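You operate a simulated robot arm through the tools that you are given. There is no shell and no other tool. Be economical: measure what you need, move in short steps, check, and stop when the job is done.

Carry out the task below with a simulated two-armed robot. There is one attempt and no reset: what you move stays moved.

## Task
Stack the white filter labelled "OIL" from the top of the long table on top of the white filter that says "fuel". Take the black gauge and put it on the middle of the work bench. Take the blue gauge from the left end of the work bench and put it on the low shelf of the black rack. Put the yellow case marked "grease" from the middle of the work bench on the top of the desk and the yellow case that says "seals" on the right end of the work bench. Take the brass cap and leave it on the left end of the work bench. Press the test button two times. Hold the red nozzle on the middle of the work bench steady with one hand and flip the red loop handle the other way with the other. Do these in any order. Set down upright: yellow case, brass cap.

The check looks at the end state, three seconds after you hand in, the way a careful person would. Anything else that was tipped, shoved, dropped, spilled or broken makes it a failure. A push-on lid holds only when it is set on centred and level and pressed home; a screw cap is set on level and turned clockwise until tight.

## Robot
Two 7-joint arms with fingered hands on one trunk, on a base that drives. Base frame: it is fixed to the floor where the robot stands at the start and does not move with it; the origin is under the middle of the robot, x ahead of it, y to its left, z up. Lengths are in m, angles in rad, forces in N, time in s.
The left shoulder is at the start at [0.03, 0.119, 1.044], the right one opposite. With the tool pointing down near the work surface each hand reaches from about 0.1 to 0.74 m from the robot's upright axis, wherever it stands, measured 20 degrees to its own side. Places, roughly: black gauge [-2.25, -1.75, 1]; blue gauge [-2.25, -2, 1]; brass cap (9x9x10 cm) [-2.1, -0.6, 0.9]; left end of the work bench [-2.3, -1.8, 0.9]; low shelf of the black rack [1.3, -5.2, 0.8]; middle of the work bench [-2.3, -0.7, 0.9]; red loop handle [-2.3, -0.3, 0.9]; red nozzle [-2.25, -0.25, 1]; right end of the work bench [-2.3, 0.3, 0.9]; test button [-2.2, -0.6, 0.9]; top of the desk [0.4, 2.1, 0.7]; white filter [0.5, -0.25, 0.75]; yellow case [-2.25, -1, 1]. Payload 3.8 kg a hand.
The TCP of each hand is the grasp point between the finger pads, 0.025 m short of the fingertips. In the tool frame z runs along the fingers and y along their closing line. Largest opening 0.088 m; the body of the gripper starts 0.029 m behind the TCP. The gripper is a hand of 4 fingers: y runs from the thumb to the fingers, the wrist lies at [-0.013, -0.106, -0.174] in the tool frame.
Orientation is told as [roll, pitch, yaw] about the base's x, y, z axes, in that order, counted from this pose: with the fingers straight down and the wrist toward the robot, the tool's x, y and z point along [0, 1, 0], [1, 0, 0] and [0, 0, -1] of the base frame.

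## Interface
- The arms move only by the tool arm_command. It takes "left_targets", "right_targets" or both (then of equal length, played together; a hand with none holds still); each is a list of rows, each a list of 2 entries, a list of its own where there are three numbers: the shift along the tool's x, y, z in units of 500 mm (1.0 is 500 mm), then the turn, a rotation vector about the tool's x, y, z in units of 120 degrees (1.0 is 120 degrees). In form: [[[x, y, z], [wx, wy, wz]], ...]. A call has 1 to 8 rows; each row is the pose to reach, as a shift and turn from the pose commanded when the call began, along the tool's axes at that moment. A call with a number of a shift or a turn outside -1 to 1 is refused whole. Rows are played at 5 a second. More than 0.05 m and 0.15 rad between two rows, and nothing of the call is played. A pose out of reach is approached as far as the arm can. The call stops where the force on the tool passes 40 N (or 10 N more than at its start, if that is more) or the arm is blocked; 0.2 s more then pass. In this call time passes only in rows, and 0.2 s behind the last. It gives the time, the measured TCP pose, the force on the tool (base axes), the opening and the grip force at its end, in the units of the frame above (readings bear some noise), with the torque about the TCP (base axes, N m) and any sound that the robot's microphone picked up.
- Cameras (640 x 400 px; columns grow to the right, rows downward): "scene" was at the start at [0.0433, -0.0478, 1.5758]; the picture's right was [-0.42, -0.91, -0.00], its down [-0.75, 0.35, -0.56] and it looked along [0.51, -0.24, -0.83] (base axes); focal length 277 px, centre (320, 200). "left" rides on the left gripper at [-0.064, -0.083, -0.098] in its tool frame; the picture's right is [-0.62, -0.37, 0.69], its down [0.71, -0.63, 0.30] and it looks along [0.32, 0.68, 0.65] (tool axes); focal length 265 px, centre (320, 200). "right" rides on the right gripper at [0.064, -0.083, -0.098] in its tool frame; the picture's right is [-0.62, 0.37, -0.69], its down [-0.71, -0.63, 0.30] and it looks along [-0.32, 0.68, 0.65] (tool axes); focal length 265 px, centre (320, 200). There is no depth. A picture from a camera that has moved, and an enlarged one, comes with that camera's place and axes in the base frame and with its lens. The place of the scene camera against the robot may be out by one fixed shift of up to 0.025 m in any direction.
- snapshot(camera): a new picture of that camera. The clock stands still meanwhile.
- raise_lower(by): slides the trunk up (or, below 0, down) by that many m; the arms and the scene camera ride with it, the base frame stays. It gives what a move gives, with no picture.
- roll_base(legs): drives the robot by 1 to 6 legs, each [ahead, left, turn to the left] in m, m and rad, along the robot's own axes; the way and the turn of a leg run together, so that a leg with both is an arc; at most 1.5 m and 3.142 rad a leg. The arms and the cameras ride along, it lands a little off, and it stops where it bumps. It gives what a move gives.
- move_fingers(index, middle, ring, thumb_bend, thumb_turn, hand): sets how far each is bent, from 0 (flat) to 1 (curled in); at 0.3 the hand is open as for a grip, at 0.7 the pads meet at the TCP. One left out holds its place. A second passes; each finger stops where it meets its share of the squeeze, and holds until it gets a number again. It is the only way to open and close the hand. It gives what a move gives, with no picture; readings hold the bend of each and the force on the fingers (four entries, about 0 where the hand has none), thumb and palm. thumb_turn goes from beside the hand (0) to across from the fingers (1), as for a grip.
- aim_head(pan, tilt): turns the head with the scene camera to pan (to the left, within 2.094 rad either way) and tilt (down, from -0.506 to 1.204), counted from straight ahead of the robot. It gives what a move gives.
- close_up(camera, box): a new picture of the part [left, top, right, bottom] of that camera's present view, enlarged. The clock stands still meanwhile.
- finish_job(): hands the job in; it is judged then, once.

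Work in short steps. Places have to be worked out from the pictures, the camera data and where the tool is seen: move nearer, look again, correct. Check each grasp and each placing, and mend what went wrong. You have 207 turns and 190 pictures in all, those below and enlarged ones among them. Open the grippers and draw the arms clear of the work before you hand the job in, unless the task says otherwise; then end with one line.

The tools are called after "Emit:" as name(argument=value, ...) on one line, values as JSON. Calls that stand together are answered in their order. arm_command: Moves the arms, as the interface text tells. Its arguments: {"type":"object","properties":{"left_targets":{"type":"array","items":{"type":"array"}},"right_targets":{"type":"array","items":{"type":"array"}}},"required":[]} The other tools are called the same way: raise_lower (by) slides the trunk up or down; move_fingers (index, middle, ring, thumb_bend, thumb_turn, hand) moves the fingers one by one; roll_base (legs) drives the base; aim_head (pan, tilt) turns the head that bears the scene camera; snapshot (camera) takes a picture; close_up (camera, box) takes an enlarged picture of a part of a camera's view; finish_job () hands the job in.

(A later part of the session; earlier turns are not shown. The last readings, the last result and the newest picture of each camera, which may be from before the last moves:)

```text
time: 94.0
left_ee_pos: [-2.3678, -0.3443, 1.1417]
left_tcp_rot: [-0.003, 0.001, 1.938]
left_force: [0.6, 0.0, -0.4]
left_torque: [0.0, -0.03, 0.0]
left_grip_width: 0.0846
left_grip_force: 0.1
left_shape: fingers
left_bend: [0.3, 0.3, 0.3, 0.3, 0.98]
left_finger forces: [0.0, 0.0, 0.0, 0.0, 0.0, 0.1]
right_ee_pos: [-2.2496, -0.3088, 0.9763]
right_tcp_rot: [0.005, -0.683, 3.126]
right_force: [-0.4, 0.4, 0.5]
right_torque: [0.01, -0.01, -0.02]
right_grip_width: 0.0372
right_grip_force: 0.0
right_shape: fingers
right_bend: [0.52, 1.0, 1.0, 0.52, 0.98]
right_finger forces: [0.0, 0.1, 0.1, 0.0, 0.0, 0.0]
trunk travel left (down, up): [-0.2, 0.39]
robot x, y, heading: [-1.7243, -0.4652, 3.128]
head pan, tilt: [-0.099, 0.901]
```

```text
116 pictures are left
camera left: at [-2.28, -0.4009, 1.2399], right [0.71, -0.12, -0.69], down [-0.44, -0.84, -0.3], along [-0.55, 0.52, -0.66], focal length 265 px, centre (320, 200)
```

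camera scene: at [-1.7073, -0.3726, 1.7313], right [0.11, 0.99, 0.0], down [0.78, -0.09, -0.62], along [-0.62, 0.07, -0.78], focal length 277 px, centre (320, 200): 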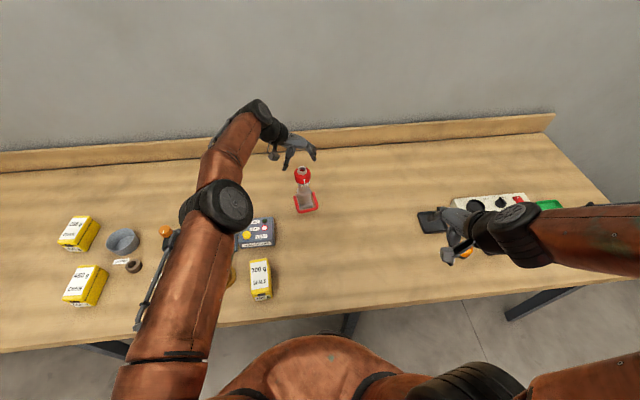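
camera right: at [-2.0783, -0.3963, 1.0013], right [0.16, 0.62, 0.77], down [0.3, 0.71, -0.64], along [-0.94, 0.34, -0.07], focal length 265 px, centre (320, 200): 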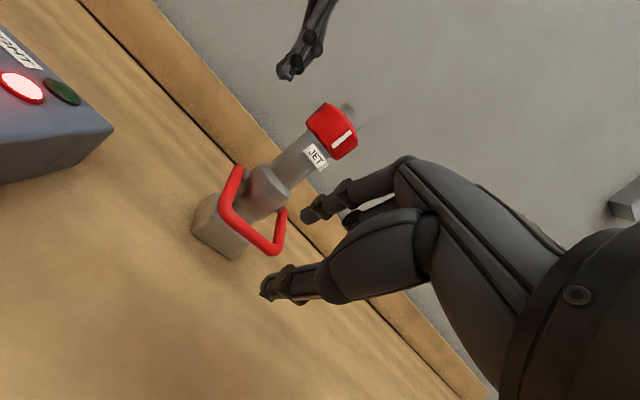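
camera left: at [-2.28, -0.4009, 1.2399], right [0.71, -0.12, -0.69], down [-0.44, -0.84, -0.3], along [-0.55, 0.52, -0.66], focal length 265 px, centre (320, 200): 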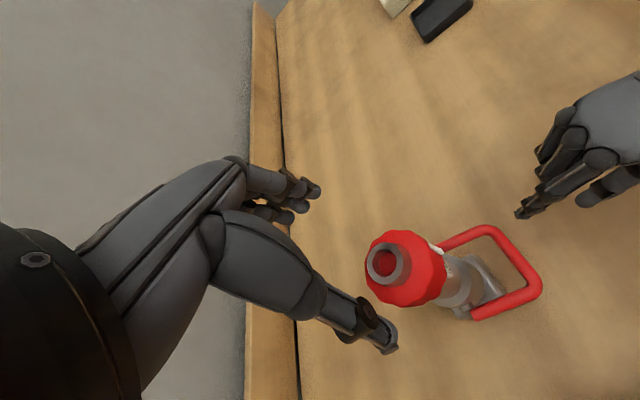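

The left hand is exactly above the head. Descend and close.

Emit:
arm_command(left_targets=[[[0, 0, 0.07], [0, 0, 0]], [[0, 0, 0.13], [0, 0, 0]], [[0, 0, 0.165], [0, 0, 0]], [[0, 0, 0.178], [0, 0, 0]]])

Emit:
move_fingers(hand="left", index=0.58, middle=0.58, ring=0.58, thumb_bend=0.58)

Emit:
snapshot(camera="right")

Emit:
snapshot(camera="left")

```text
time: 95.0
left_ee_pos: [-2.3748, -0.3434, 1.0544]
left_tcp_rot: [-0.002, 0.001, 1.936]
left_force: [-0.6, 0.1, 0.7]
left_torque: [-0.04, -0.02, 0.03]
left_grip_width: 0.0846
left_grip_force: 0.1
left_shape: fingers
left_bend: [0.3, 0.3, 0.3, 0.3, 0.98]
left_finger forces: [0.1, 0.0, 0.1, 0.0, 0.1, 0.1]
left hand out of reach, approached as far as the arm can: row 1, 2, 3, 4
right_ee_pos: [-2.2468, -0.3109, 0.9784]
right_tcp_rot: [0.002, -0.685, 3.124]
right_force: [0.3, 0.5, -0.6]
right_torque: [0.0, 0.02, 0.02]
right_grip_width: 0.0366
right_grip_force: 0.1
right_shape: fingers
right_bend: [0.52, 1.0, 1.0, 0.52, 0.98]
right_finger forces: [0.0, 0.0, 0.0, 0.0, 0.0, 0.0]
trunk travel left (down, up): [-0.2, 0.39]
robot x, y, heading: [-1.7276, -0.4621, 3.13]
head pan, tilt: [-0.099, 0.901]
```

```text
time: 96.0
left_ee_pos: [-2.3756, -0.3438, 1.0552]
left_tcp_rot: [-0.001, 0.003, 1.935]
left_force: [-0.5, 0.6, -0.4]
left_torque: [0.16, 0.14, 0.04]
left_grip_width: 0.0521
left_grip_force: 13.9
left_shape: fingers
left_bend: [0.46, 0.51, 0.57, 0.47, 0.97]
left_finger forces: [9.5, 4.7, 0.1, 0.1, 13.6, 0.0]
right_ee_pos: [-2.2482, -0.309, 0.9784]
right_tcp_rot: [0.002, -0.686, 3.126]
right_force: [-0.1, -0.1, 0.4]
right_torque: [0.0, -0.04, -0.03]
right_grip_width: 0.0368
right_grip_force: 0.1
right_shape: fingers
right_bend: [0.52, 1.0, 1.0, 0.52, 0.98]
right_finger forces: [0.0, 0.1, 0.0, 0.1, 0.0, 0.0]
trunk travel left (down, up): [-0.2, 0.39]
robot x, y, heading: [-1.726, -0.4632, 3.125]
head pan, tilt: [-0.099, 0.901]
```

```text
115 pictures are left
camera right: at [-2.1226, -0.3755, 1.001], right [0.16, 0.62, 0.77], down [0.3, 0.71, -0.64], along [-0.94, 0.34, -0.07], focal length 265 px, centre (320, 200)
```

right: 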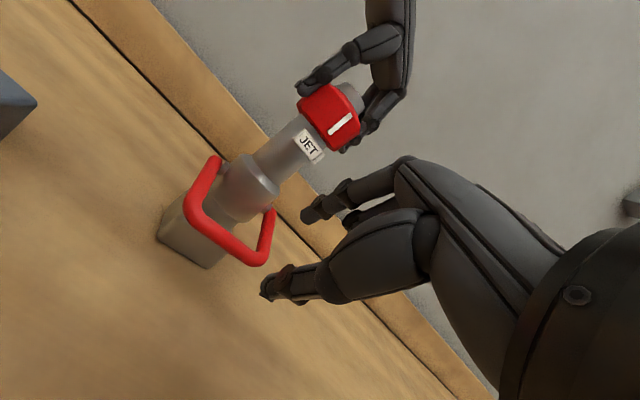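

```text
114 pictures are left
camera left: at [-2.286, -0.3993, 1.1532], right [0.71, -0.12, -0.69], down [-0.44, -0.84, -0.31], along [-0.55, 0.52, -0.66], focal length 265 px, centre (320, 200)
```

left: 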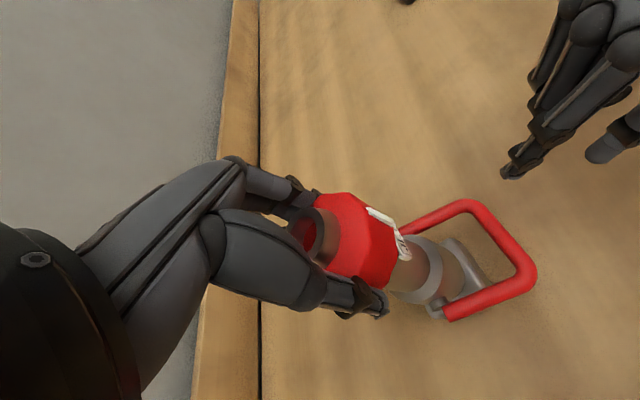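

Held. I advance the right hand toward the bail bar, two-thirds of the way, and look.

Emit:
arm_command(right_targets=[[[0.01, 0.012, 0.05], [0, 0, 0]], [[0.02, 0.023, 0.1], [0, 0, 0]], [[0.026, 0.023, 0.135], [0, 0, 0]]])

Emit:
snapshot(camera="right")

Emit:
snapshot(camera="left")

```text
time: 96.8
left_ee_pos: [-2.3753, -0.3425, 1.0547]
left_tcp_rot: [-0.002, 0.001, 1.934]
left_force: [-0.7, -0.8, -0.3]
left_torque: [0.15, 0.07, 0.08]
left_grip_width: 0.0524
left_grip_force: 13.7
left_shape: fingers
left_bend: [0.46, 0.51, 0.57, 0.47, 0.97]
left_finger forces: [9.3, 4.5, 0.1, 0.1, 13.7, 0.1]
right_ee_pos: [-2.294, -0.3162, 0.935]
right_tcp_rot: [0.003, -0.686, 3.127]
right_force: [0.4, -0.6, 0.4]
right_torque: [0.0, 0.02, -0.03]
right_grip_width: 0.0367
right_grip_force: 0.0
right_shape: fingers
right_bend: [0.52, 1.0, 1.0, 0.52, 0.98]
right_finger forces: [0.1, 0.0, 0.0, 0.0, 0.0, 0.0]
right hand out of reach, approached as far as the arm can: row 3
trunk travel left (down, up): [-0.2, 0.39]
robot x, y, heading: [-1.7273, -0.466, 3.126]
head pan, tilt: [-0.099, 0.901]
```

```text
113 pictures are left
camera right: at [-2.1694, -0.3812, 0.958], right [0.16, 0.62, 0.77], down [0.3, 0.71, -0.64], along [-0.94, 0.34, -0.07], focal length 265 px, centre (320, 200)
```

right: 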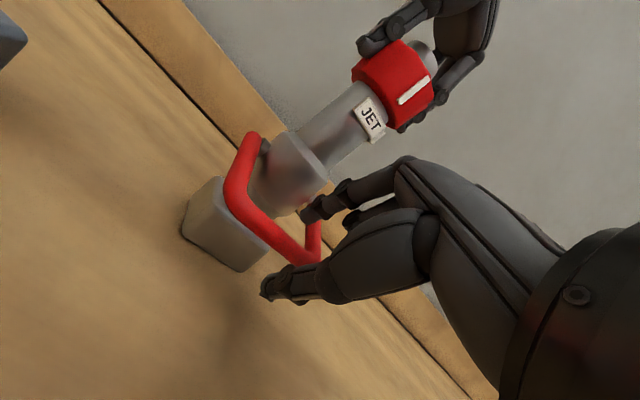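

```text
112 pictures are left
camera left: at [-2.2859, -0.3991, 1.1532], right [0.71, -0.12, -0.69], down [-0.44, -0.84, -0.3], along [-0.55, 0.52, -0.66], focal length 265 px, centre (320, 200)
```

left: 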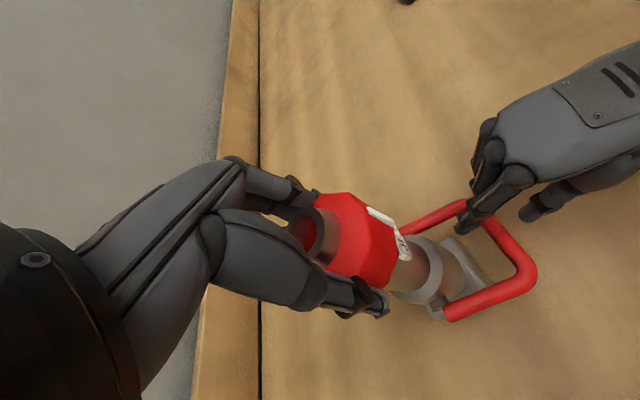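

Index is about to enter the loop and thumb is below the bar — ideal. I advance the last 2.5 cm slowly.

Emit:
arm_command(right_targets=[[[0.01, 0.002, 0.025], [0, 0, 0]], [[0.018, 0.004, 0.05], [0, 0, 0]]])

Emit:
snapshot(camera="right")

Emit:
close_up(camera="left", box=[360, 120, 620, 340])

```text
time: 97.4
left_ee_pos: [-2.3745, -0.3429, 1.0543]
left_tcp_rot: [-0.002, 0.002, 1.936]
left_force: [-1.2, -0.1, -0.1]
left_torque: [0.21, 0.08, -0.01]
left_grip_width: 0.0522
left_grip_force: 13.8
left_shape: fingers
left_bend: [0.46, 0.51, 0.57, 0.47, 0.97]
left_finger forces: [9.4, 4.6, 0.0, 0.0, 13.7, 0.0]
right_ee_pos: [-2.3008, -0.3103, 0.9297]
right_tcp_rot: [0.001, -0.686, 3.128]
right_force: [-0.1, -0.3, 0.1]
right_torque: [-0.02, 0.02, 0.02]
right_grip_width: 0.0367
right_grip_force: 0.1
right_shape: fingers
right_bend: [0.52, 1.0, 1.0, 0.52, 0.98]
right_finger forces: [0.0, 0.0, 0.0, 0.0, 0.1, 0.0]
right hand out of reach, approached as far as the arm can: row 1, 2
trunk travel left (down, up): [-0.2, 0.39]
robot x, y, heading: [-1.724, -0.4649, 3.121]
head pan, tilt: [-0.099, 0.901]
```

```text
111 pictures are left
camera right: at [-2.1752, -0.3751, 0.952], right [0.16, 0.62, 0.77], down [0.3, 0.71, -0.64], along [-0.94, 0.34, -0.07], focal length 265 px, centre (320, 200)
```

right: 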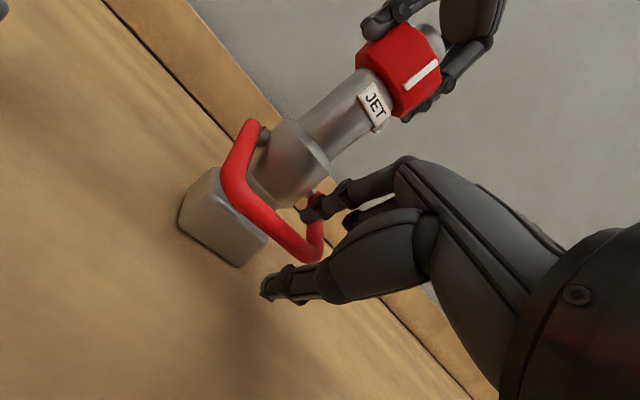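

```text
1.82 times, centred on (490, 230) of left
camera zoom: at [-2.286, -0.3994, 1.1532], right [0.71, -0.12, -0.69], down [-0.44, -0.84, -0.31], along [-0.55, 0.52, -0.66], focal length 483 px, centre (11, 146)
```

zoom: 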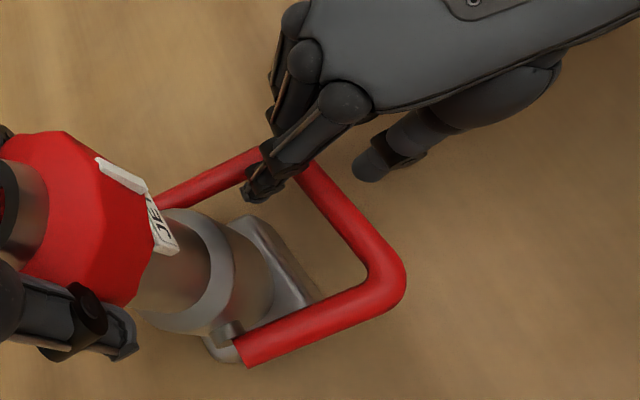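

At the reach limit again; easing the pitch by ~10° should free it. I do that while moving on to the bar.

Emit:
arm_command(right_targets=[[[0.0, 0.0, 0.0], [0.042, 0, 0]], [[0.015, -0.001, 0.02], [0.083, 0, 0]], [[0.03, -0.002, 0.04], [0.083, 0, 0]]])

Emit:
snapshot(camera="right")

Emit:
close_up(camera="left", box=[360, 120, 620, 340])

```text
time: 98.2
left_ee_pos: [-2.3746, -0.3431, 1.0543]
left_tcp_rot: [-0.001, 0.002, 1.935]
left_force: [-0.9, -0.3, 0.4]
left_torque: [0.15, 0.05, 0.01]
left_grip_width: 0.0519
left_grip_force: 13.9
left_shape: fingers
left_bend: [0.46, 0.51, 0.57, 0.47, 0.97]
left_finger forces: [9.3, 4.8, 0.0, 0.1, 13.8, 0.1]
right_ee_pos: [-2.3047, -0.3103, 0.9196]
right_tcp_rot: [0.004, -0.51, 3.128]
right_force: [0.6, 0.2, -0.5]
right_torque: [-0.03, -0.02, -0.01]
right_grip_width: 0.0369
right_grip_force: 0.0
right_shape: fingers
right_bend: [0.52, 1.0, 1.0, 0.52, 0.98]
right_finger forces: [0.0, 0.0, 0.1, 0.1, 0.0, 0.1]
right hand out of reach, approached as far as the arm can: row 2, 3
trunk travel left (down, up): [-0.2, 0.39]
robot x, y, heading: [-1.7256, -0.4646, 3.128]
head pan, tilt: [-0.099, 0.901]
```

```text
109 pictures are left
camera right: at [-2.185, -0.3753, 0.9636], right [0.02, 0.62, 0.78], down [0.41, 0.71, -0.58], along [-0.91, 0.34, -0.24], focal length 265 px, centre (320, 200)
```

right: 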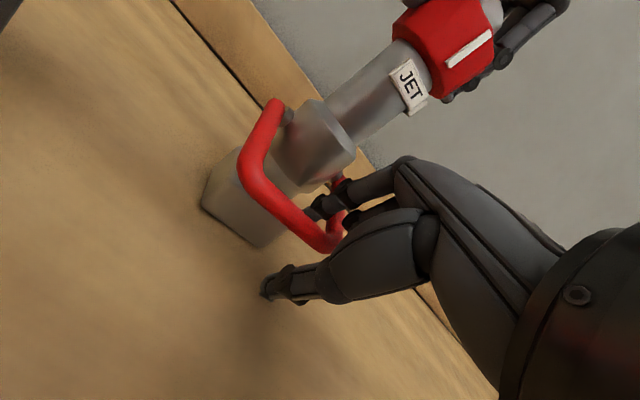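

```text
1.82 times, centred on (490, 230) of left
camera zoom: at [-2.286, -0.3993, 1.1532], right [0.71, -0.12, -0.69], down [-0.44, -0.84, -0.31], along [-0.55, 0.52, -0.66], focal length 483 px, centre (11, 146)
```

zoom: 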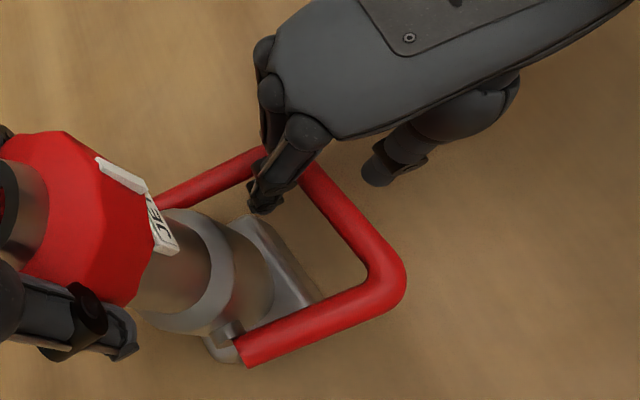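

The index finger is inside the loop at the corner, the thumb in front below. I close on the bar.

Emit:
move_fingers(hand="right", index=0.72, thumb_bend=0.72)

Emit:
snapshot(camera="right")

Emit:
close_up(camera="left", box=[360, 120, 620, 340])

```text
time: 99.2
left_ee_pos: [-2.3749, -0.344, 1.0553]
left_tcp_rot: [-0.003, 0.002, 1.935]
left_force: [3.1, 0.2, 0.2]
left_torque: [0.12, 0.06, 0.0]
left_grip_width: 0.0524
left_grip_force: 13.7
left_shape: fingers
left_bend: [0.46, 0.51, 0.57, 0.47, 0.96]
left_finger forces: [9.0, 4.3, 0.0, 0.0, 14.3, 0.0]
right_ee_pos: [-2.3038, -0.3101, 0.9204]
right_tcp_rot: [0.001, -0.511, 3.128]
right_force: [-6.0, -0.8, 0.7]
right_torque: [0.02, 0.02, -0.04]
right_grip_width: 0.0
right_grip_force: 3.4
right_shape: fingers
right_bend: [0.71, 1.0, 1.0, 0.72, 0.98]
right_finger forces: [5.9, 0.1, 0.0, 0.0, 0.0, 0.0]
trunk travel left (down, up): [-0.2, 0.39]
robot x, y, heading: [-1.7253, -0.4602, 3.129]
head pan, tilt: [-0.099, 0.901]
```

```text
107 pictures are left
camera right: at [-2.1852, -0.3753, 0.9637], right [0.03, 0.62, 0.78], down [0.41, 0.71, -0.58], along [-0.91, 0.34, -0.24], focal length 265 px, centre (320, 200)
```

right: 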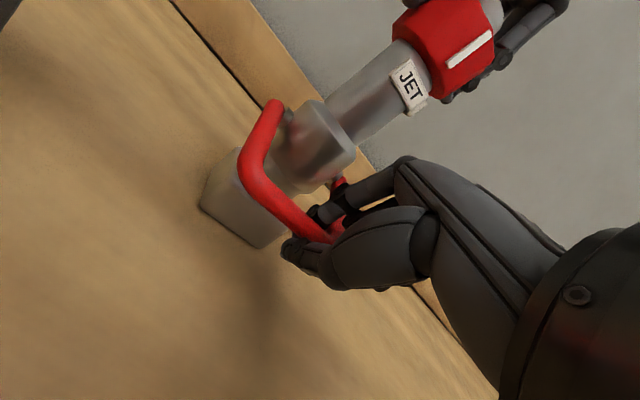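

```text
1.82 times, centred on (490, 230) of left
camera zoom: at [-2.286, -0.3994, 1.1532], right [0.71, -0.12, -0.69], down [-0.44, -0.84, -0.31], along [-0.55, 0.52, -0.66], focal length 483 px, centre (11, 146)
```

zoom: 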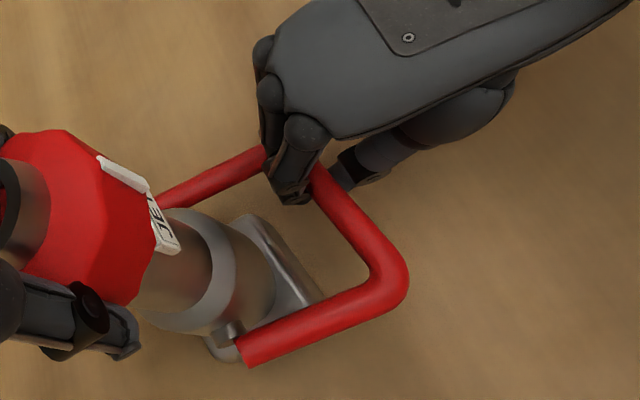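

The bar is enclosed between index and thumb. I lift along the arc to about +20° and check.

Emit:
arm_command(right_targets=[[[0, 0.007, -0.022], [0, 0, 0]], [[0, 0.0137, -0.045], [0, 0, 0]], [[0, 0.027, -0.062], [0, 0, 0]], [[0, 0.04, -0.076], [0, 0, 0]]])

Emit:
snapshot(camera="right")

Emit:
close_up(camera="left", box=[360, 120, 620, 340])

```text
time: 100.2
left_ee_pos: [-2.3746, -0.3444, 1.054]
left_tcp_rot: [-0.002, 0.0, 1.938]
left_force: [2.3, -0.2, 2.5]
left_torque: [0.14, 0.01, -0.01]
left_grip_width: 0.0521
left_grip_force: 13.1
left_shape: fingers
left_bend: [0.46, 0.51, 0.57, 0.47, 0.96]
left_finger forces: [8.9, 4.0, 0.1, 0.1, 14.3, 0.1]
right_ee_pos: [-2.3045, -0.3108, 0.9624]
right_tcp_rot: [0.001, -0.511, 3.127]
right_force: [-5.2, -1.0, -3.2]
right_torque: [0.06, -0.02, -0.06]
right_grip_width: 0.0
right_grip_force: 3.0
right_shape: fingers
right_bend: [0.71, 1.0, 1.0, 0.72, 0.98]
right_finger forces: [5.4, 0.0, 0.1, 0.0, 0.1, 0.0]
trunk travel left (down, up): [-0.2, 0.39]
robot x, y, heading: [-1.7261, -0.4623, 3.13]
head pan, tilt: [-0.099, 0.901]
```

```text
105 pictures are left
camera right: at [-2.1852, -0.3759, 1.0075], right [0.03, 0.62, 0.78], down [0.41, 0.71, -0.57], along [-0.91, 0.34, -0.24], focal length 265 px, centre (320, 200)
```

right: 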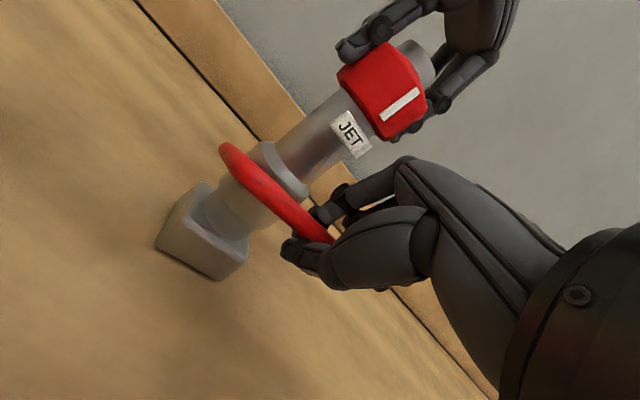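

```text
1.82 times, centred on (490, 230) of left
camera zoom: at [-2.2862, -0.3995, 1.1533], right [0.71, -0.12, -0.69], down [-0.44, -0.84, -0.31], along [-0.55, 0.52, -0.66], focal length 483 px, centre (11, 146)
```

zoom: 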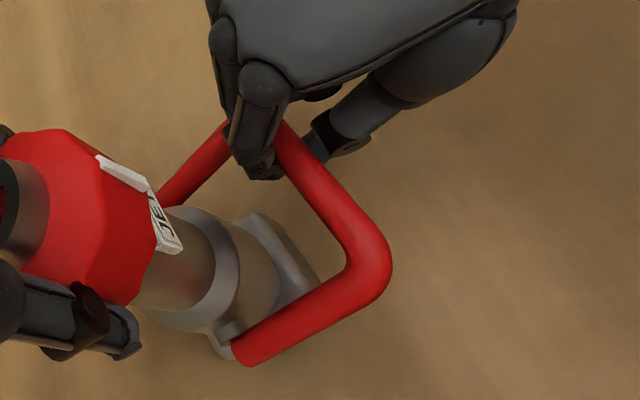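

The bail follows. I continue along the arc to about +60°.

Emit:
arm_command(right_targets=[[[0, 0.022, -0.013], [0, 0, 0]], [[0, 0.045, -0.0245], [0, 0, 0]], [[0, 0.061, -0.028], [0, 0, 0]], [[0, 0.076, -0.029], [0, 0, 0]]])

Emit:
snapshot(camera="right")

Emit:
close_up(camera="left", box=[360, 120, 620, 340])

```text
time: 101.2
left_ee_pos: [-2.3762, -0.3442, 1.055]
left_tcp_rot: [0.0, 0.0, 1.939]
left_force: [-6.8, 0.2, 1.0]
left_torque: [0.18, 0.14, 0.18]
left_grip_width: 0.0518
left_grip_force: 14.7
left_shape: fingers
left_bend: [0.46, 0.51, 0.57, 0.47, 0.96]
left_finger forces: [11.9, 5.1, 0.0, 0.0, 13.3, 0.0]
right_ee_pos: [-2.33, -0.3095, 0.9926]
right_tcp_rot: [0.001, -0.508, 3.129]
right_force: [6.4, 0.2, -8.3]
right_torque: [0.05, -0.07, 0.05]
right_grip_width: 0.0036
right_grip_force: 5.4
right_shape: fingers
right_bend: [0.72, 1.0, 1.0, 0.64, 0.97]
right_finger forces: [0.1, 0.0, 0.1, 0.0, 9.9, 0.0]
trunk travel left (down, up): [-0.2, 0.39]
robot x, y, heading: [-1.7255, -0.4585, 3.129]
head pan, tilt: [-0.099, 0.901]
```

```text
103 pictures are left
camera right: at [-2.2121, -0.3746, 1.0371], right [0.02, 0.62, 0.78], down [0.41, 0.71, -0.57], along [-0.91, 0.34, -0.24], focal length 265 px, centre (320, 200)
```

right: 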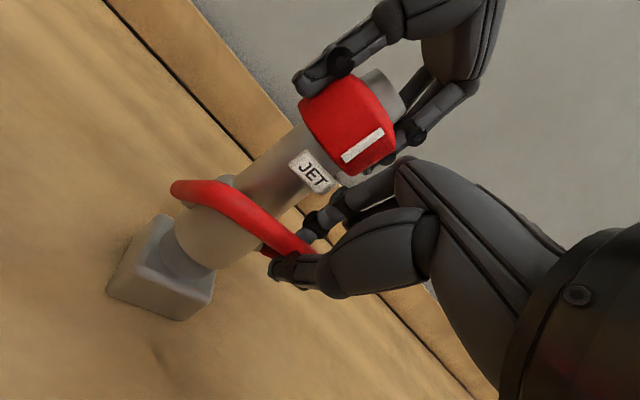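

```text
1.82 times, centred on (490, 230) of left
camera zoom: at [-2.2871, -0.3997, 1.1531], right [0.71, -0.12, -0.69], down [-0.44, -0.84, -0.3], along [-0.55, 0.52, -0.65], focal length 483 px, centre (11, 146)
```

zoom: 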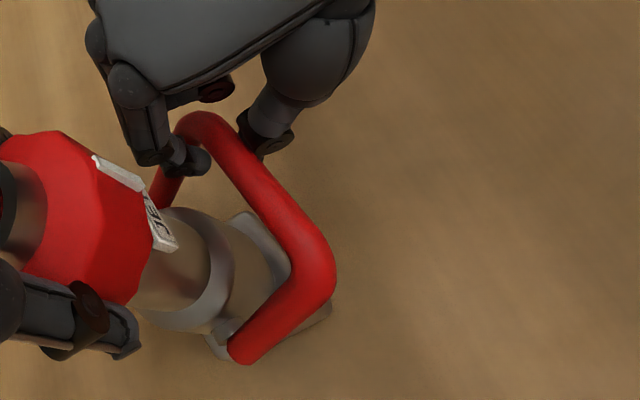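

The thumb now pushes the bail back (about +45°). I keep pushing back, leaning the hand away from the head a bit.

Emit:
arm_command(right_targets=[[[-0.004, 0.015, 0.008], [-0.03, 0, 0]], [[-0.008, 0.03, 0.016], [-0.06, 0, 0]], [[-0.008, 0.048, 0.022], [-0.083, 0, 0]]])

Emit:
snapshot(camera="right")

Emit:
close_up(camera="left", box=[320, 60, 620, 340])

```text
time: 102.0
left_ee_pos: [-2.3772, -0.3428, 1.0565]
left_tcp_rot: [0.003, 0.0, 1.937]
left_force: [-15.6, 0.2, 9.2]
left_torque: [0.25, 0.62, 0.61]
left_grip_width: 0.0502
left_grip_force: 17.0
left_shape: fingers
left_bend: [0.45, 0.5, 0.57, 0.49, 0.94]
left_finger forces: [9.1, 8.5, 4.1, 0.0, 12.3, 0.0]
right_ee_pos: [-2.3536, -0.3035, 0.9965]
right_tcp_rot: [0.004, -0.683, 3.128]
right_force: [16.9, 0.3, -10.2]
right_torque: [0.06, -0.28, 0.15]
right_grip_width: 0.0147
right_grip_force: 9.4
right_shape: fingers
right_bend: [0.72, 1.0, 1.0, 0.57, 0.96]
right_finger forces: [0.1, 0.0, 0.0, 0.0, 18.2, 0.0]
right hand out of reach, approached as far as the arm can: row 3
trunk travel left (down, up): [-0.2, 0.39]
robot x, y, heading: [-1.7256, -0.4639, 3.122]
head pan, tilt: [-0.099, 0.901]
```

```text
101 pictures are left
camera right: at [-2.228, -0.3677, 1.0196], right [0.16, 0.62, 0.77], down [0.3, 0.71, -0.64], along [-0.94, 0.33, -0.08], focal length 265 px, centre (320, 200)
```

right: 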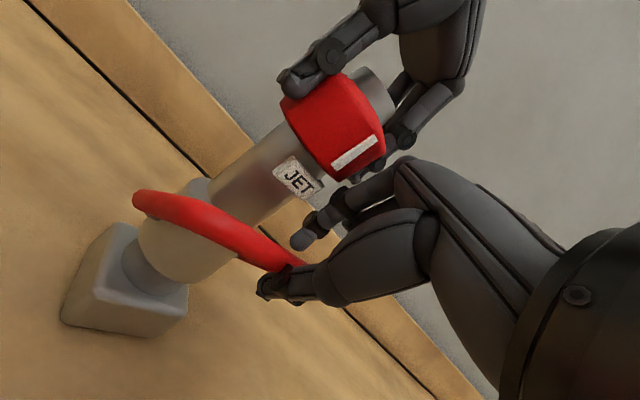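

```text
1.43 times, centred on (470, 200) of left
camera zoom: at [-2.2864, -0.3998, 1.1545], right [0.71, -0.12, -0.69], down [-0.44, -0.84, -0.3], along [-0.55, 0.52, -0.65], focal length 379 px, centre (106, 200)
```

zoom: 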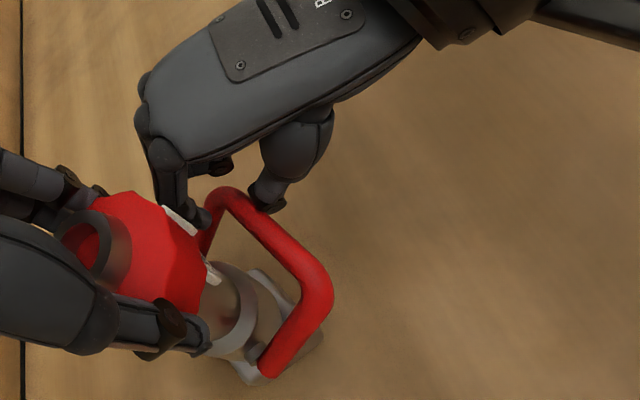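

Thumb pushes with 18 N and the bail is near +60°. I push a bit further to see whether it moves or is blocked.

Emit:
arm_command(right_targets=[[[0, 0.016, 0.013], [0, 0, 0]], [[0, 0.031, 0.025], [0, 0, 0]]])

Emit:
snapshot(camera="right")

Emit:
close_up(camera="left", box=[320, 60, 620, 340])

```text
time: 102.6
left_ee_pos: [-2.376, -0.3435, 1.0572]
left_tcp_rot: [0.002, -0.003, 1.941]
left_force: [-19.4, 0.8, 13.2]
left_torque: [0.23, 0.84, 1.0]
left_grip_width: 0.0503
left_grip_force: 21.6
left_shape: fingers
left_bend: [0.44, 0.5, 0.56, 0.5, 0.92]
left_finger forces: [11.2, 10.4, 8.5, 0.0, 13.5, 0.0]
right_ee_pos: [-2.3653, -0.2937, 1.0]
right_tcp_rot: [0.005, -0.684, 3.13]
right_force: [21.8, -2.5, -13.1]
right_torque: [0.02, -0.32, 0.16]
right_grip_width: 0.0213
right_grip_force: 10.1
right_shape: fingers
right_bend: [0.72, 1.0, 1.0, 0.53, 0.94]
right_finger forces: [0.0, 0.0, 0.0, 0.0, 21.0, 0.1]
right hand out of reach, approached as far as the arm can: row 1, 2
trunk travel left (down, up): [-0.2, 0.39]
robot x, y, heading: [-1.7211, -0.4682, 3.128]
head pan, tilt: [-0.099, 0.901]
```

```text
99 pictures are left
camera right: at [-2.2394, -0.3594, 1.023], right [0.16, 0.62, 0.77], down [0.3, 0.71, -0.64], along [-0.94, 0.33, -0.08], focal length 265 px, centre (320, 200)
```

right: 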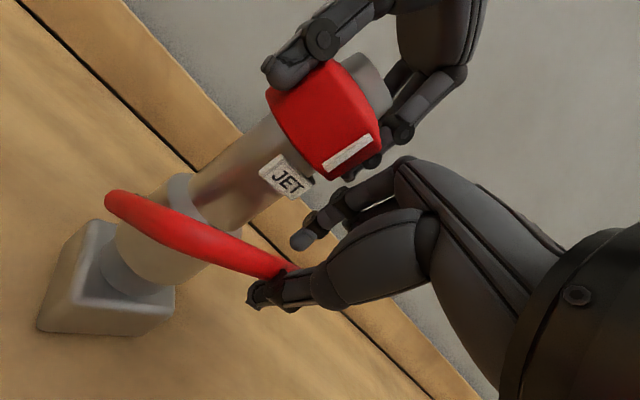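

```text
1.43 times, centred on (470, 200) of left
camera zoom: at [-2.2862, -0.3997, 1.1545], right [0.71, -0.12, -0.7], down [-0.44, -0.84, -0.3], along [-0.55, 0.52, -0.65], focal length 379 px, centre (106, 200)
```

zoom: 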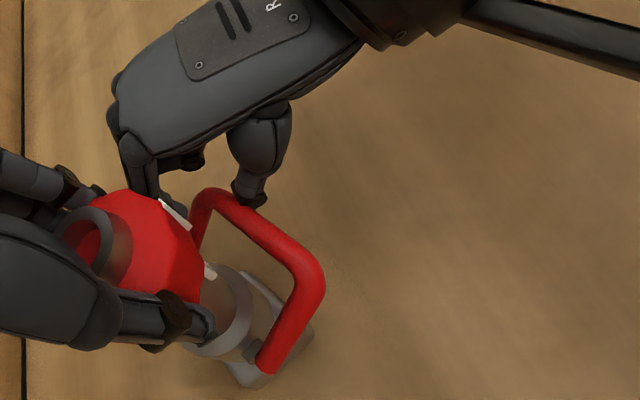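

Force now 25 N purely tangential. I look closely to see whether the bar touches the shaft.

Emit:
close_up(camera="right", box=[80, 90, 360, 330])

Emit:
close_up(camera="scene", box=[290, 130, 450, 250])

```text
1.67 times, centred on (220, 210) of right
camera zoom: at [-2.2394, -0.3594, 1.023], right [0.16, 0.62, 0.77], down [0.3, 0.71, -0.64], along [-0.94, 0.33, -0.08], focal length 442 px, centre (487, 183)
```

zoom: 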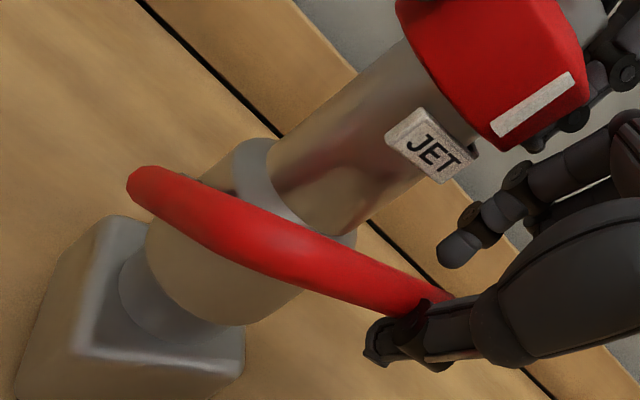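

```text
3.33 times, centred on (370, 190) of scene
camera zoom: at [-1.782, -0.472, 1.5814], right [0.11, 0.99, 0.0], down [0.78, -0.09, -0.62], along [-0.62, 0.07, -0.78], focal length 923 px, centre (153, 233)
```

zoom: 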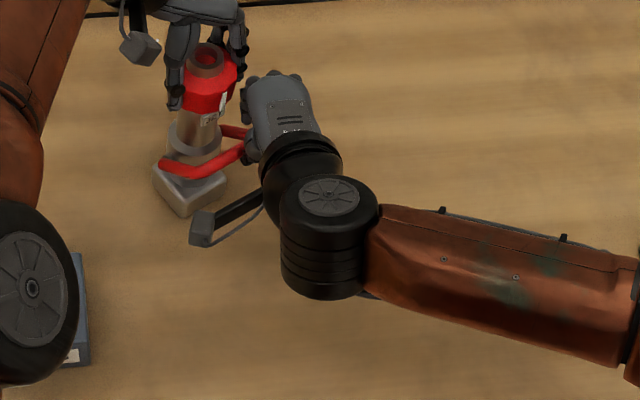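

The nozzle has yawed in the left hand's grip, so pushing off-centre is bad. I open the pinch, withdraw along the fingers, and inspect.

Emit:
move_fingers(hand="right", index=0.55, thumb_bend=0.4)

Emit:
arm_command(right_targets=[[[0, 0, -0.04], [0, 0, 0]], [[0, 0, -0.1], [0, 0, 0]], [[0, 0, -0.18], [0, 0, 0]]])

Emit:
close_up(camera="right", box=[100, 60, 420, 300])

Emit:
close_up(camera="scene", box=[310, 130, 410, 210])

Emit:
snapshot(camera="left")

```text
time: 103.6
left_ee_pos: [-2.3742, -0.3419, 1.0568]
left_tcp_rot: [0.0, 0.001, 1.937]
left_force: [-7.3, 1.8, 18.2]
left_torque: [0.53, 0.66, 0.2]
left_grip_width: 0.0502
left_grip_force: 21.4
left_shape: fingers
left_bend: [0.46, 0.49, 0.55, 0.49, 0.95]
left_finger forces: [16.3, 8.8, 4.7, 0.0, 13.8, 0.0]
right_ee_pos: [-2.3646, -0.2926, 1.0021]
right_tcp_rot: [0.003, -0.689, 3.126]
right_force: [3.3, 4.9, 1.7]
right_torque: [-0.1, -0.04, -0.04]
right_grip_width: 0.0486
right_grip_force: 0.9
right_shape: fingers
right_bend: [0.55, 1.0, 1.0, 0.38, 0.98]
right_finger forces: [0.0, 0.0, 0.1, 0.0, 2.0, 0.0]
trunk travel left (down, up): [-0.2, 0.39]
robot x, y, heading: [-1.7255, -0.4644, 3.126]
head pan, tilt: [-0.099, 0.901]
```

```text
time: 104.4
left_ee_pos: [-2.3736, -0.3437, 1.0571]
left_tcp_rot: [-0.002, 0.0, 1.937]
left_force: [-4.3, 5.3, 18.7]
left_torque: [0.6, 0.52, 0.02]
left_grip_width: 0.0505
left_grip_force: 17.6
left_shape: fingers
left_bend: [0.46, 0.49, 0.55, 0.49, 0.96]
left_finger forces: [10.4, 8.7, 3.9, 0.0, 12.5, 0.0]
right_ee_pos: [-2.3078, -0.2943, 1.0717]
right_tcp_rot: [0.003, -0.69, 3.127]
right_force: [0.3, 0.3, -0.2]
right_torque: [-0.01, 0.01, -0.02]
right_grip_width: 0.0472
right_grip_force: 0.0
right_shape: fingers
right_bend: [0.55, 1.0, 1.0, 0.4, 0.98]
right_finger forces: [0.0, 0.0, 0.0, 0.1, 0.1, 0.0]
trunk travel left (down, up): [-0.2, 0.39]
robot x, y, heading: [-1.7274, -0.4616, 3.125]
head pan, tilt: [-0.099, 0.901]
```

```text
1.67 times, centred on (260, 180) of right
camera zoom: at [-2.182, -0.3598, 1.0948], right [0.16, 0.62, 0.77], down [0.3, 0.71, -0.64], along [-0.94, 0.34, -0.07], focal length 442 px, centre (420, 233)
```

zoom: 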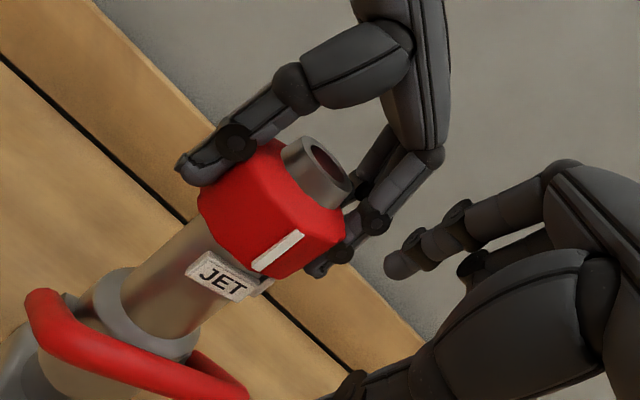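

```text
5.00 times, centred on (360, 170) of scene
camera zoom: at [-1.7799, -0.4715, 1.5815], right [0.11, 0.99, 0.0], down [0.78, -0.09, -0.62], along [-0.62, 0.07, -0.78], focal length 1384 px, centre (120, 350)
```

zoom: 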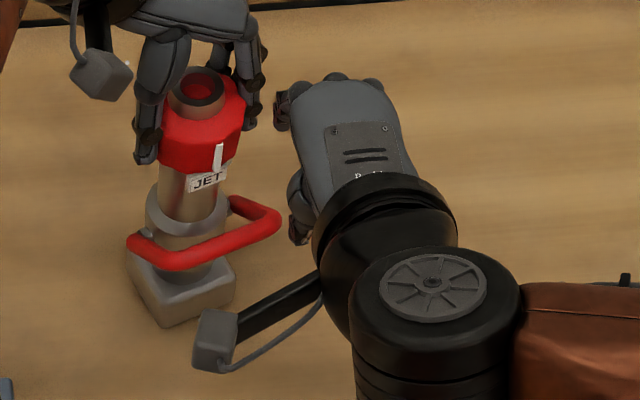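

```text
93 pictures are left
camera left: at [-2.2839, -0.399, 1.1545], right [0.71, -0.12, -0.69], down [-0.44, -0.84, -0.3], along [-0.55, 0.52, -0.65], focal length 265 px, centre (320, 200)
```

left: 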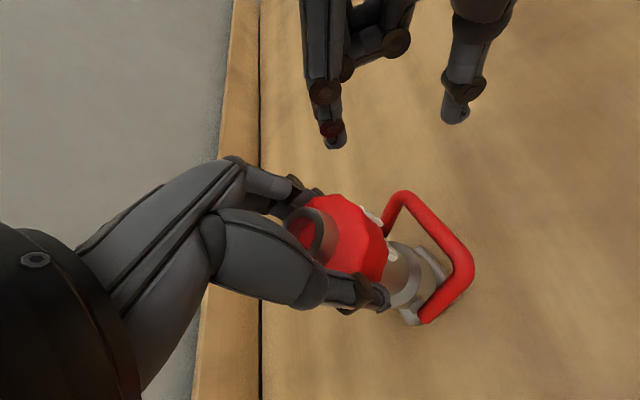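

The bail stays at roughly +50° by friction. I'll push its bar at the centre with the closed index/thumb, which avoids twisting the nozzle, and tighten the left grip first.

Emit:
move_fingers(hand="left", index=0.7, middle=0.7, ring=0.7, thumb_bend=0.7)

Emit:
move_fingers(hand="right", index=0.72, thumb_bend=0.72)

Emit:
arm_command(right_targets=[[[0.03, -0.046, 0.03], [0, 0, 0]], [[0.06, -0.092, 0.07], [0, 0, 0]], [[0.092, -0.138, 0.112], [0, 0, 0]], [[0.092, -0.125, 0.145], [0, 0, 0]], [[0.092, -0.115, 0.174], [0, 0, 0]]])

Emit:
snapshot(camera="right")

```text
time: 105.4
left_ee_pos: [-2.374, -0.3422, 1.0564]
left_tcp_rot: [-0.001, 0.002, 1.936]
left_force: [-3.7, 5.3, 14.3]
left_torque: [0.6, 0.55, -0.06]
left_grip_width: 0.0478
left_grip_force: 23.9
left_shape: fingers
left_bend: [0.42, 0.48, 0.56, 0.55, 0.95]
left_finger forces: [10.0, 9.4, 7.8, 0.0, 20.4, 0.0]
right_ee_pos: [-2.3094, -0.2943, 1.0712]
right_tcp_rot: [0.001, -0.686, 3.125]
right_force: [0.4, 0.2, 0.6]
right_torque: [-0.02, 0.02, -0.01]
right_grip_width: 0.047
right_grip_force: 0.1
right_shape: fingers
right_bend: [0.55, 1.0, 1.0, 0.4, 0.98]
right_finger forces: [0.0, 0.0, 0.0, 0.0, 0.0, 0.0]
trunk travel left (down, up): [-0.2, 0.39]
robot x, y, heading: [-1.7238, -0.464, 3.127]
head pan, tilt: [-0.099, 0.901]
```

```text
time: 106.4
left_ee_pos: [-2.3741, -0.3414, 1.0554]
left_tcp_rot: [-0.002, 0.001, 1.936]
left_force: [-4.3, 4.7, 12.7]
left_torque: [0.54, 0.6, -0.06]
left_grip_width: 0.0478
left_grip_force: 23.3
left_shape: fingers
left_bend: [0.42, 0.48, 0.56, 0.56, 0.95]
left_finger forces: [10.2, 9.1, 7.6, 0.0, 20.4, 0.0]
right_ee_pos: [-2.309, -0.2945, 1.0714]
right_tcp_rot: [0.002, -0.686, 3.126]
right_force: [0.1, 0.4, -0.4]
right_torque: [0.02, -0.01, 0.02]
right_grip_width: 0.0001
right_grip_force: 0.1
right_shape: fingers
right_bend: [0.72, 1.0, 1.0, 0.71, 0.98]
right_finger forces: [0.0, 0.0, 0.0, 0.1, 0.0, 0.0]
trunk travel left (down, up): [-0.2, 0.39]
robot x, y, heading: [-1.7219, -0.4629, 3.128]
head pan, tilt: [-0.099, 0.901]
```

```text
time: 107.6
left_ee_pos: [-2.3746, -0.3429, 1.0554]
left_tcp_rot: [0.0, 0.001, 1.937]
left_force: [-5.9, 3.9, 10.9]
left_torque: [0.51, 0.57, -0.01]
left_grip_width: 0.0478
left_grip_force: 23.4
left_shape: fingers
left_bend: [0.42, 0.48, 0.56, 0.56, 0.95]
left_finger forces: [10.1, 9.0, 7.9, 0.0, 20.1, 0.1]
right_ee_pos: [-2.3103, -0.3242, 0.9723]
right_tcp_rot: [0.004, -0.686, 3.127]
right_force: [2.8, -0.4, 0.7]
right_torque: [0.0, 0.0, 0.04]
right_grip_width: 0.0
right_grip_force: 1.1
right_shape: fingers
right_bend: [0.72, 1.0, 1.0, 0.71, 0.97]
right_finger forces: [3.1, 0.0, 0.0, 0.1, 0.0, 0.0]
right hand out of reach, approached as far as the arm can: row 3, 4, 5
trunk travel left (down, up): [-0.2, 0.39]
robot x, y, heading: [-1.7225, -0.464, 3.129]
head pan, tilt: [-0.099, 0.901]
```

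```text
92 pictures are left
camera right: at [-2.1848, -0.388, 0.9949], right [0.16, 0.62, 0.77], down [0.3, 0.71, -0.64], along [-0.94, 0.34, -0.07], focal length 265 px, centre (320, 200)
```

right: 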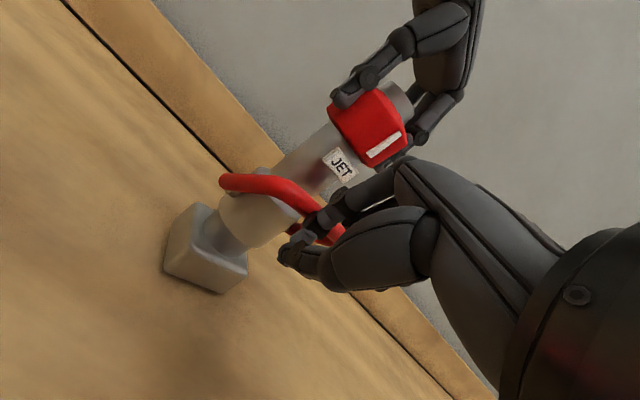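

The pointer touches the bar just right of centre. I push along the bail's tangent.

Emit:
arm_command(right_targets=[[[0.01, 0.02, 0], [0, 0, 0]], [[0.01, 0.04, 0], [0, 0, 0]], [[0.01, 0.055, 0.005], [0, 0, 0]]])

Emit:
snapshot(camera="right")

Emit:
close_up(camera="left", box=[320, 100, 560, 340])

```text
time: 108.4
left_ee_pos: [-2.3756, -0.3436, 1.0567]
left_tcp_rot: [0.002, 0.001, 1.94]
left_force: [-17.3, 0.0, 9.0]
left_torque: [0.33, 0.68, 0.34]
left_grip_width: 0.0471
left_grip_force: 24.8
left_shape: fingers
left_bend: [0.42, 0.48, 0.56, 0.56, 0.95]
left_finger forces: [9.8, 9.7, 10.5, 0.1, 19.1, 0.1]
right_ee_pos: [-2.326, -0.3192, 0.9885]
right_tcp_rot: [0.004, -0.682, 3.128]
right_force: [19.8, 2.4, -4.5]
right_torque: [0.05, -0.28, 0.16]
right_grip_width: 0.0
right_grip_force: 13.7
right_shape: fingers
right_bend: [0.73, 1.0, 1.0, 0.66, 0.97]
right_finger forces: [27.5, 0.1, 0.0, 0.0, 0.0, 0.0]
right hand out of reach, approached as far as the arm can: row 1, 2, 3
trunk travel left (down, up): [-0.2, 0.39]
robot x, y, heading: [-1.7256, -0.4623, 3.126]
head pan, tilt: [-0.099, 0.901]
```

```text
91 pictures are left
camera right: at [-2.2012, -0.3837, 1.0115], right [0.16, 0.62, 0.77], down [0.31, 0.71, -0.64], along [-0.94, 0.34, -0.08], focal length 265 px, centre (320, 200)
```

right: 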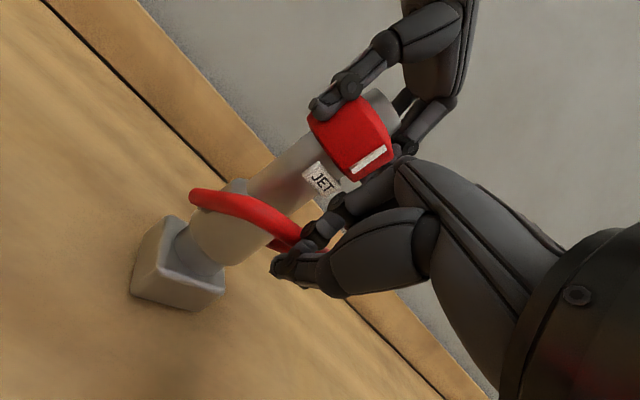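

```text
1.67 times, centred on (440, 220) of left
camera zoom: at [-2.2858, -0.3997, 1.1536], right [0.71, -0.12, -0.69], down [-0.44, -0.85, -0.3], along [-0.55, 0.52, -0.65], focal length 442 px, centre (120, 167)
```

zoom: 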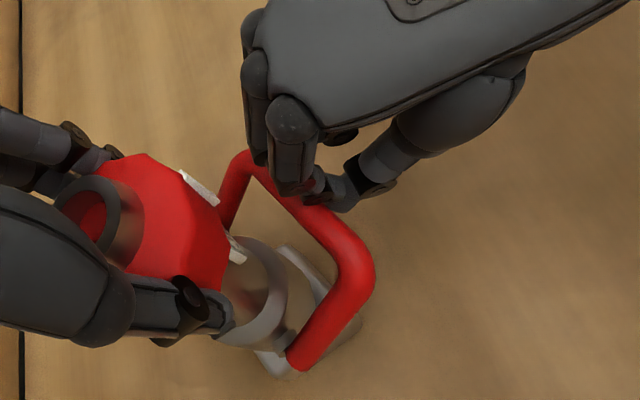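

The bail stays put under 20 N. I push once more, harder, to learn whether it is at a hard stop.

Emit:
arm_command(right_targets=[[[0.0, 0.02, 0], [0, 0, 0]], [[0.0, 0.04, 0], [0, 0, 0]], [[0.0, 0.06, 0.0], [0, 0, 0]]])

Emit:
snapshot(camera="right")

Emit:
snapshot(camera="left")

```text
time: 109.2
left_ee_pos: [-2.3749, -0.3434, 1.0543]
left_tcp_rot: [0.0, -0.001, 1.937]
left_force: [-15.9, -1.2, 6.1]
left_torque: [-0.1, 0.68, 0.45]
left_grip_width: 0.0465
left_grip_force: 25.3
left_shape: fingers
left_bend: [0.42, 0.49, 0.56, 0.56, 0.94]
left_finger forces: [10.7, 8.7, 11.9, 0.1, 19.4, 0.0]
right_ee_pos: [-2.3451, -0.312, 1.0098]
right_tcp_rot: [0.004, -0.684, 3.129]
right_force: [17.0, 0.5, -0.5]
right_torque: [0.04, -0.45, 0.12]
right_grip_width: 0.0146
right_grip_force: 7.9
right_shape: fingers
right_bend: [0.72, 1.0, 1.0, 0.56, 0.96]
right_finger forces: [2.6, 0.0, 0.1, 0.0, 13.1, 0.0]
right hand out of reach, approached as far as the arm can: row 2, 3
trunk travel left (down, up): [-0.2, 0.39]
robot x, y, heading: [-1.7244, -0.4639, 3.126]
head pan, tilt: [-0.099, 0.901]
```

```text
89 pictures are left
camera right: at [-2.2205, -0.377, 1.0322], right [0.16, 0.62, 0.77], down [0.3, 0.71, -0.64], along [-0.94, 0.33, -0.08], focal length 265 px, centre (320, 200)
```

right: 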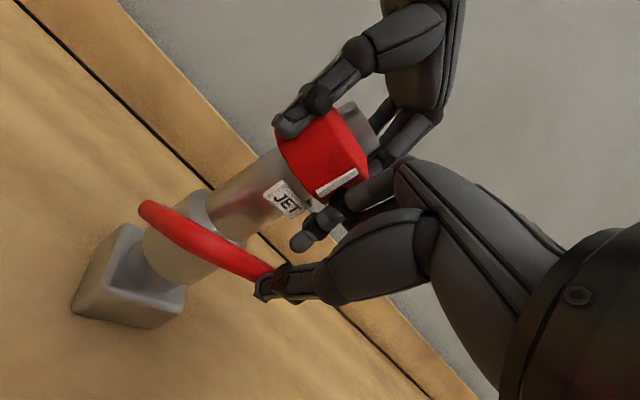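

```text
88 pictures are left
camera left: at [-2.2864, -0.4001, 1.1532], right [0.71, -0.12, -0.69], down [-0.44, -0.85, -0.3], along [-0.55, 0.52, -0.65], focal length 265 px, centre (320, 200)
```

left: 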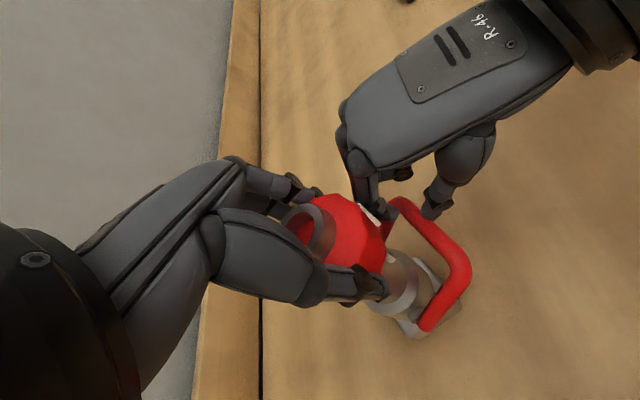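

The bail is at a firm stop at its far end (~+53°, up from −23°), and friction keeps it there. I ease the thumb, withdraw along the fingers, and check where the bail rests.

Emit:
move_fingers(hand="right", index=0.6, thumb_bend=0.5)

Emit:
arm_command(right_targets=[[[0, 0, -0.04], [0, 0, 0]], [[0, 0, -0.1], [0, 0, 0]], [[0, 0, -0.19], [0, 0, 0]], [[0, 0, -0.28], [0, 0, 0]]])

Emit:
snapshot(camera="right")

Emit:
snapshot(camera="left")

```text
time: 110.2
left_ee_pos: [-2.3752, -0.3432, 1.0558]
left_tcp_rot: [-0.001, 0.003, 1.938]
left_force: [-14.4, -5.9, 3.7]
left_torque: [0.03, 0.59, 0.17]
left_grip_width: 0.0463
left_grip_force: 25.2
left_shape: fingers
left_bend: [0.43, 0.49, 0.56, 0.56, 0.95]
left_finger forces: [8.9, 7.9, 11.7, 0.0, 22.5, 0.0]
right_ee_pos: [-2.3459, -0.3112, 1.0111]
right_tcp_rot: [0.004, -0.687, 3.125]
right_force: [13.4, 9.0, 3.5]
right_torque: [-0.24, 0.16, -0.01]
right_grip_width: 0.0273
right_grip_force: 7.9
right_shape: fingers
right_bend: [0.66, 1.0, 1.0, 0.48, 0.97]
right_finger forces: [13.3, 0.0, 0.1, 0.0, 1.7, 0.0]
trunk travel left (down, up): [-0.2, 0.39]
robot x, y, heading: [-1.7289, -0.465, 3.13]
head pan, tilt: [-0.099, 0.901]
```

```text
time: 111.2
left_ee_pos: [-2.3731, -0.3427, 1.0556]
left_tcp_rot: [-0.004, 0.002, 1.936]
left_force: [-2.7, -0.9, 4.5]
left_torque: [0.07, 0.39, 0.01]
left_grip_width: 0.047
left_grip_force: 23.2
left_shape: fingers
left_bend: [0.43, 0.5, 0.57, 0.56, 0.94]
left_finger forces: [10.1, 7.1, 7.9, 0.0, 21.7, 0.1]
right_ee_pos: [-2.2574, -0.3128, 1.1219]
right_tcp_rot: [0.002, -0.686, 3.125]
right_force: [-0.5, -0.2, -0.4]
right_torque: [0.01, -0.04, 0.0]
right_grip_width: 0.0305
right_grip_force: 0.0
right_shape: fingers
right_bend: [0.6, 1.0, 1.0, 0.5, 0.97]
right_finger forces: [0.1, 0.0, 0.0, 0.0, 0.0, 0.0]
trunk travel left (down, up): [-0.2, 0.39]
robot x, y, heading: [-1.7259, -0.464, 3.128]
head pan, tilt: [-0.099, 0.901]
```

```text
87 pictures are left
camera right: at [-2.1326, -0.3778, 1.144], right [0.16, 0.62, 0.77], down [0.3, 0.71, -0.64], along [-0.94, 0.34, -0.07], focal length 265 px, centre (320, 200)
```

right: 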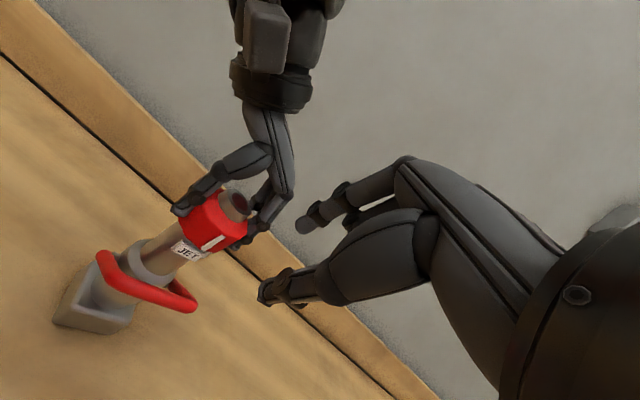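

```text
86 pictures are left
camera left: at [-2.285, -0.3991, 1.1533], right [0.71, -0.12, -0.69], down [-0.44, -0.84, -0.31], along [-0.54, 0.52, -0.66], focal length 265 px, centre (320, 200)
```

left: 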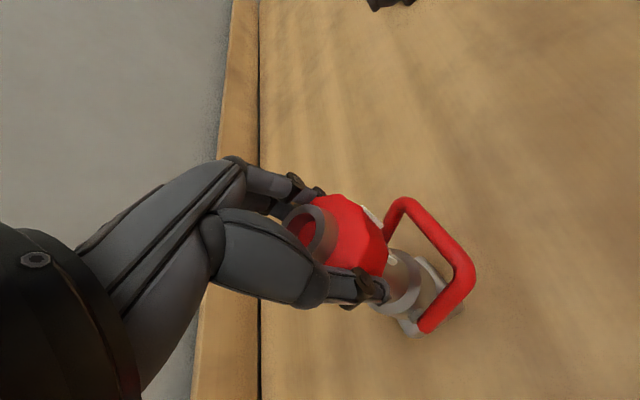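

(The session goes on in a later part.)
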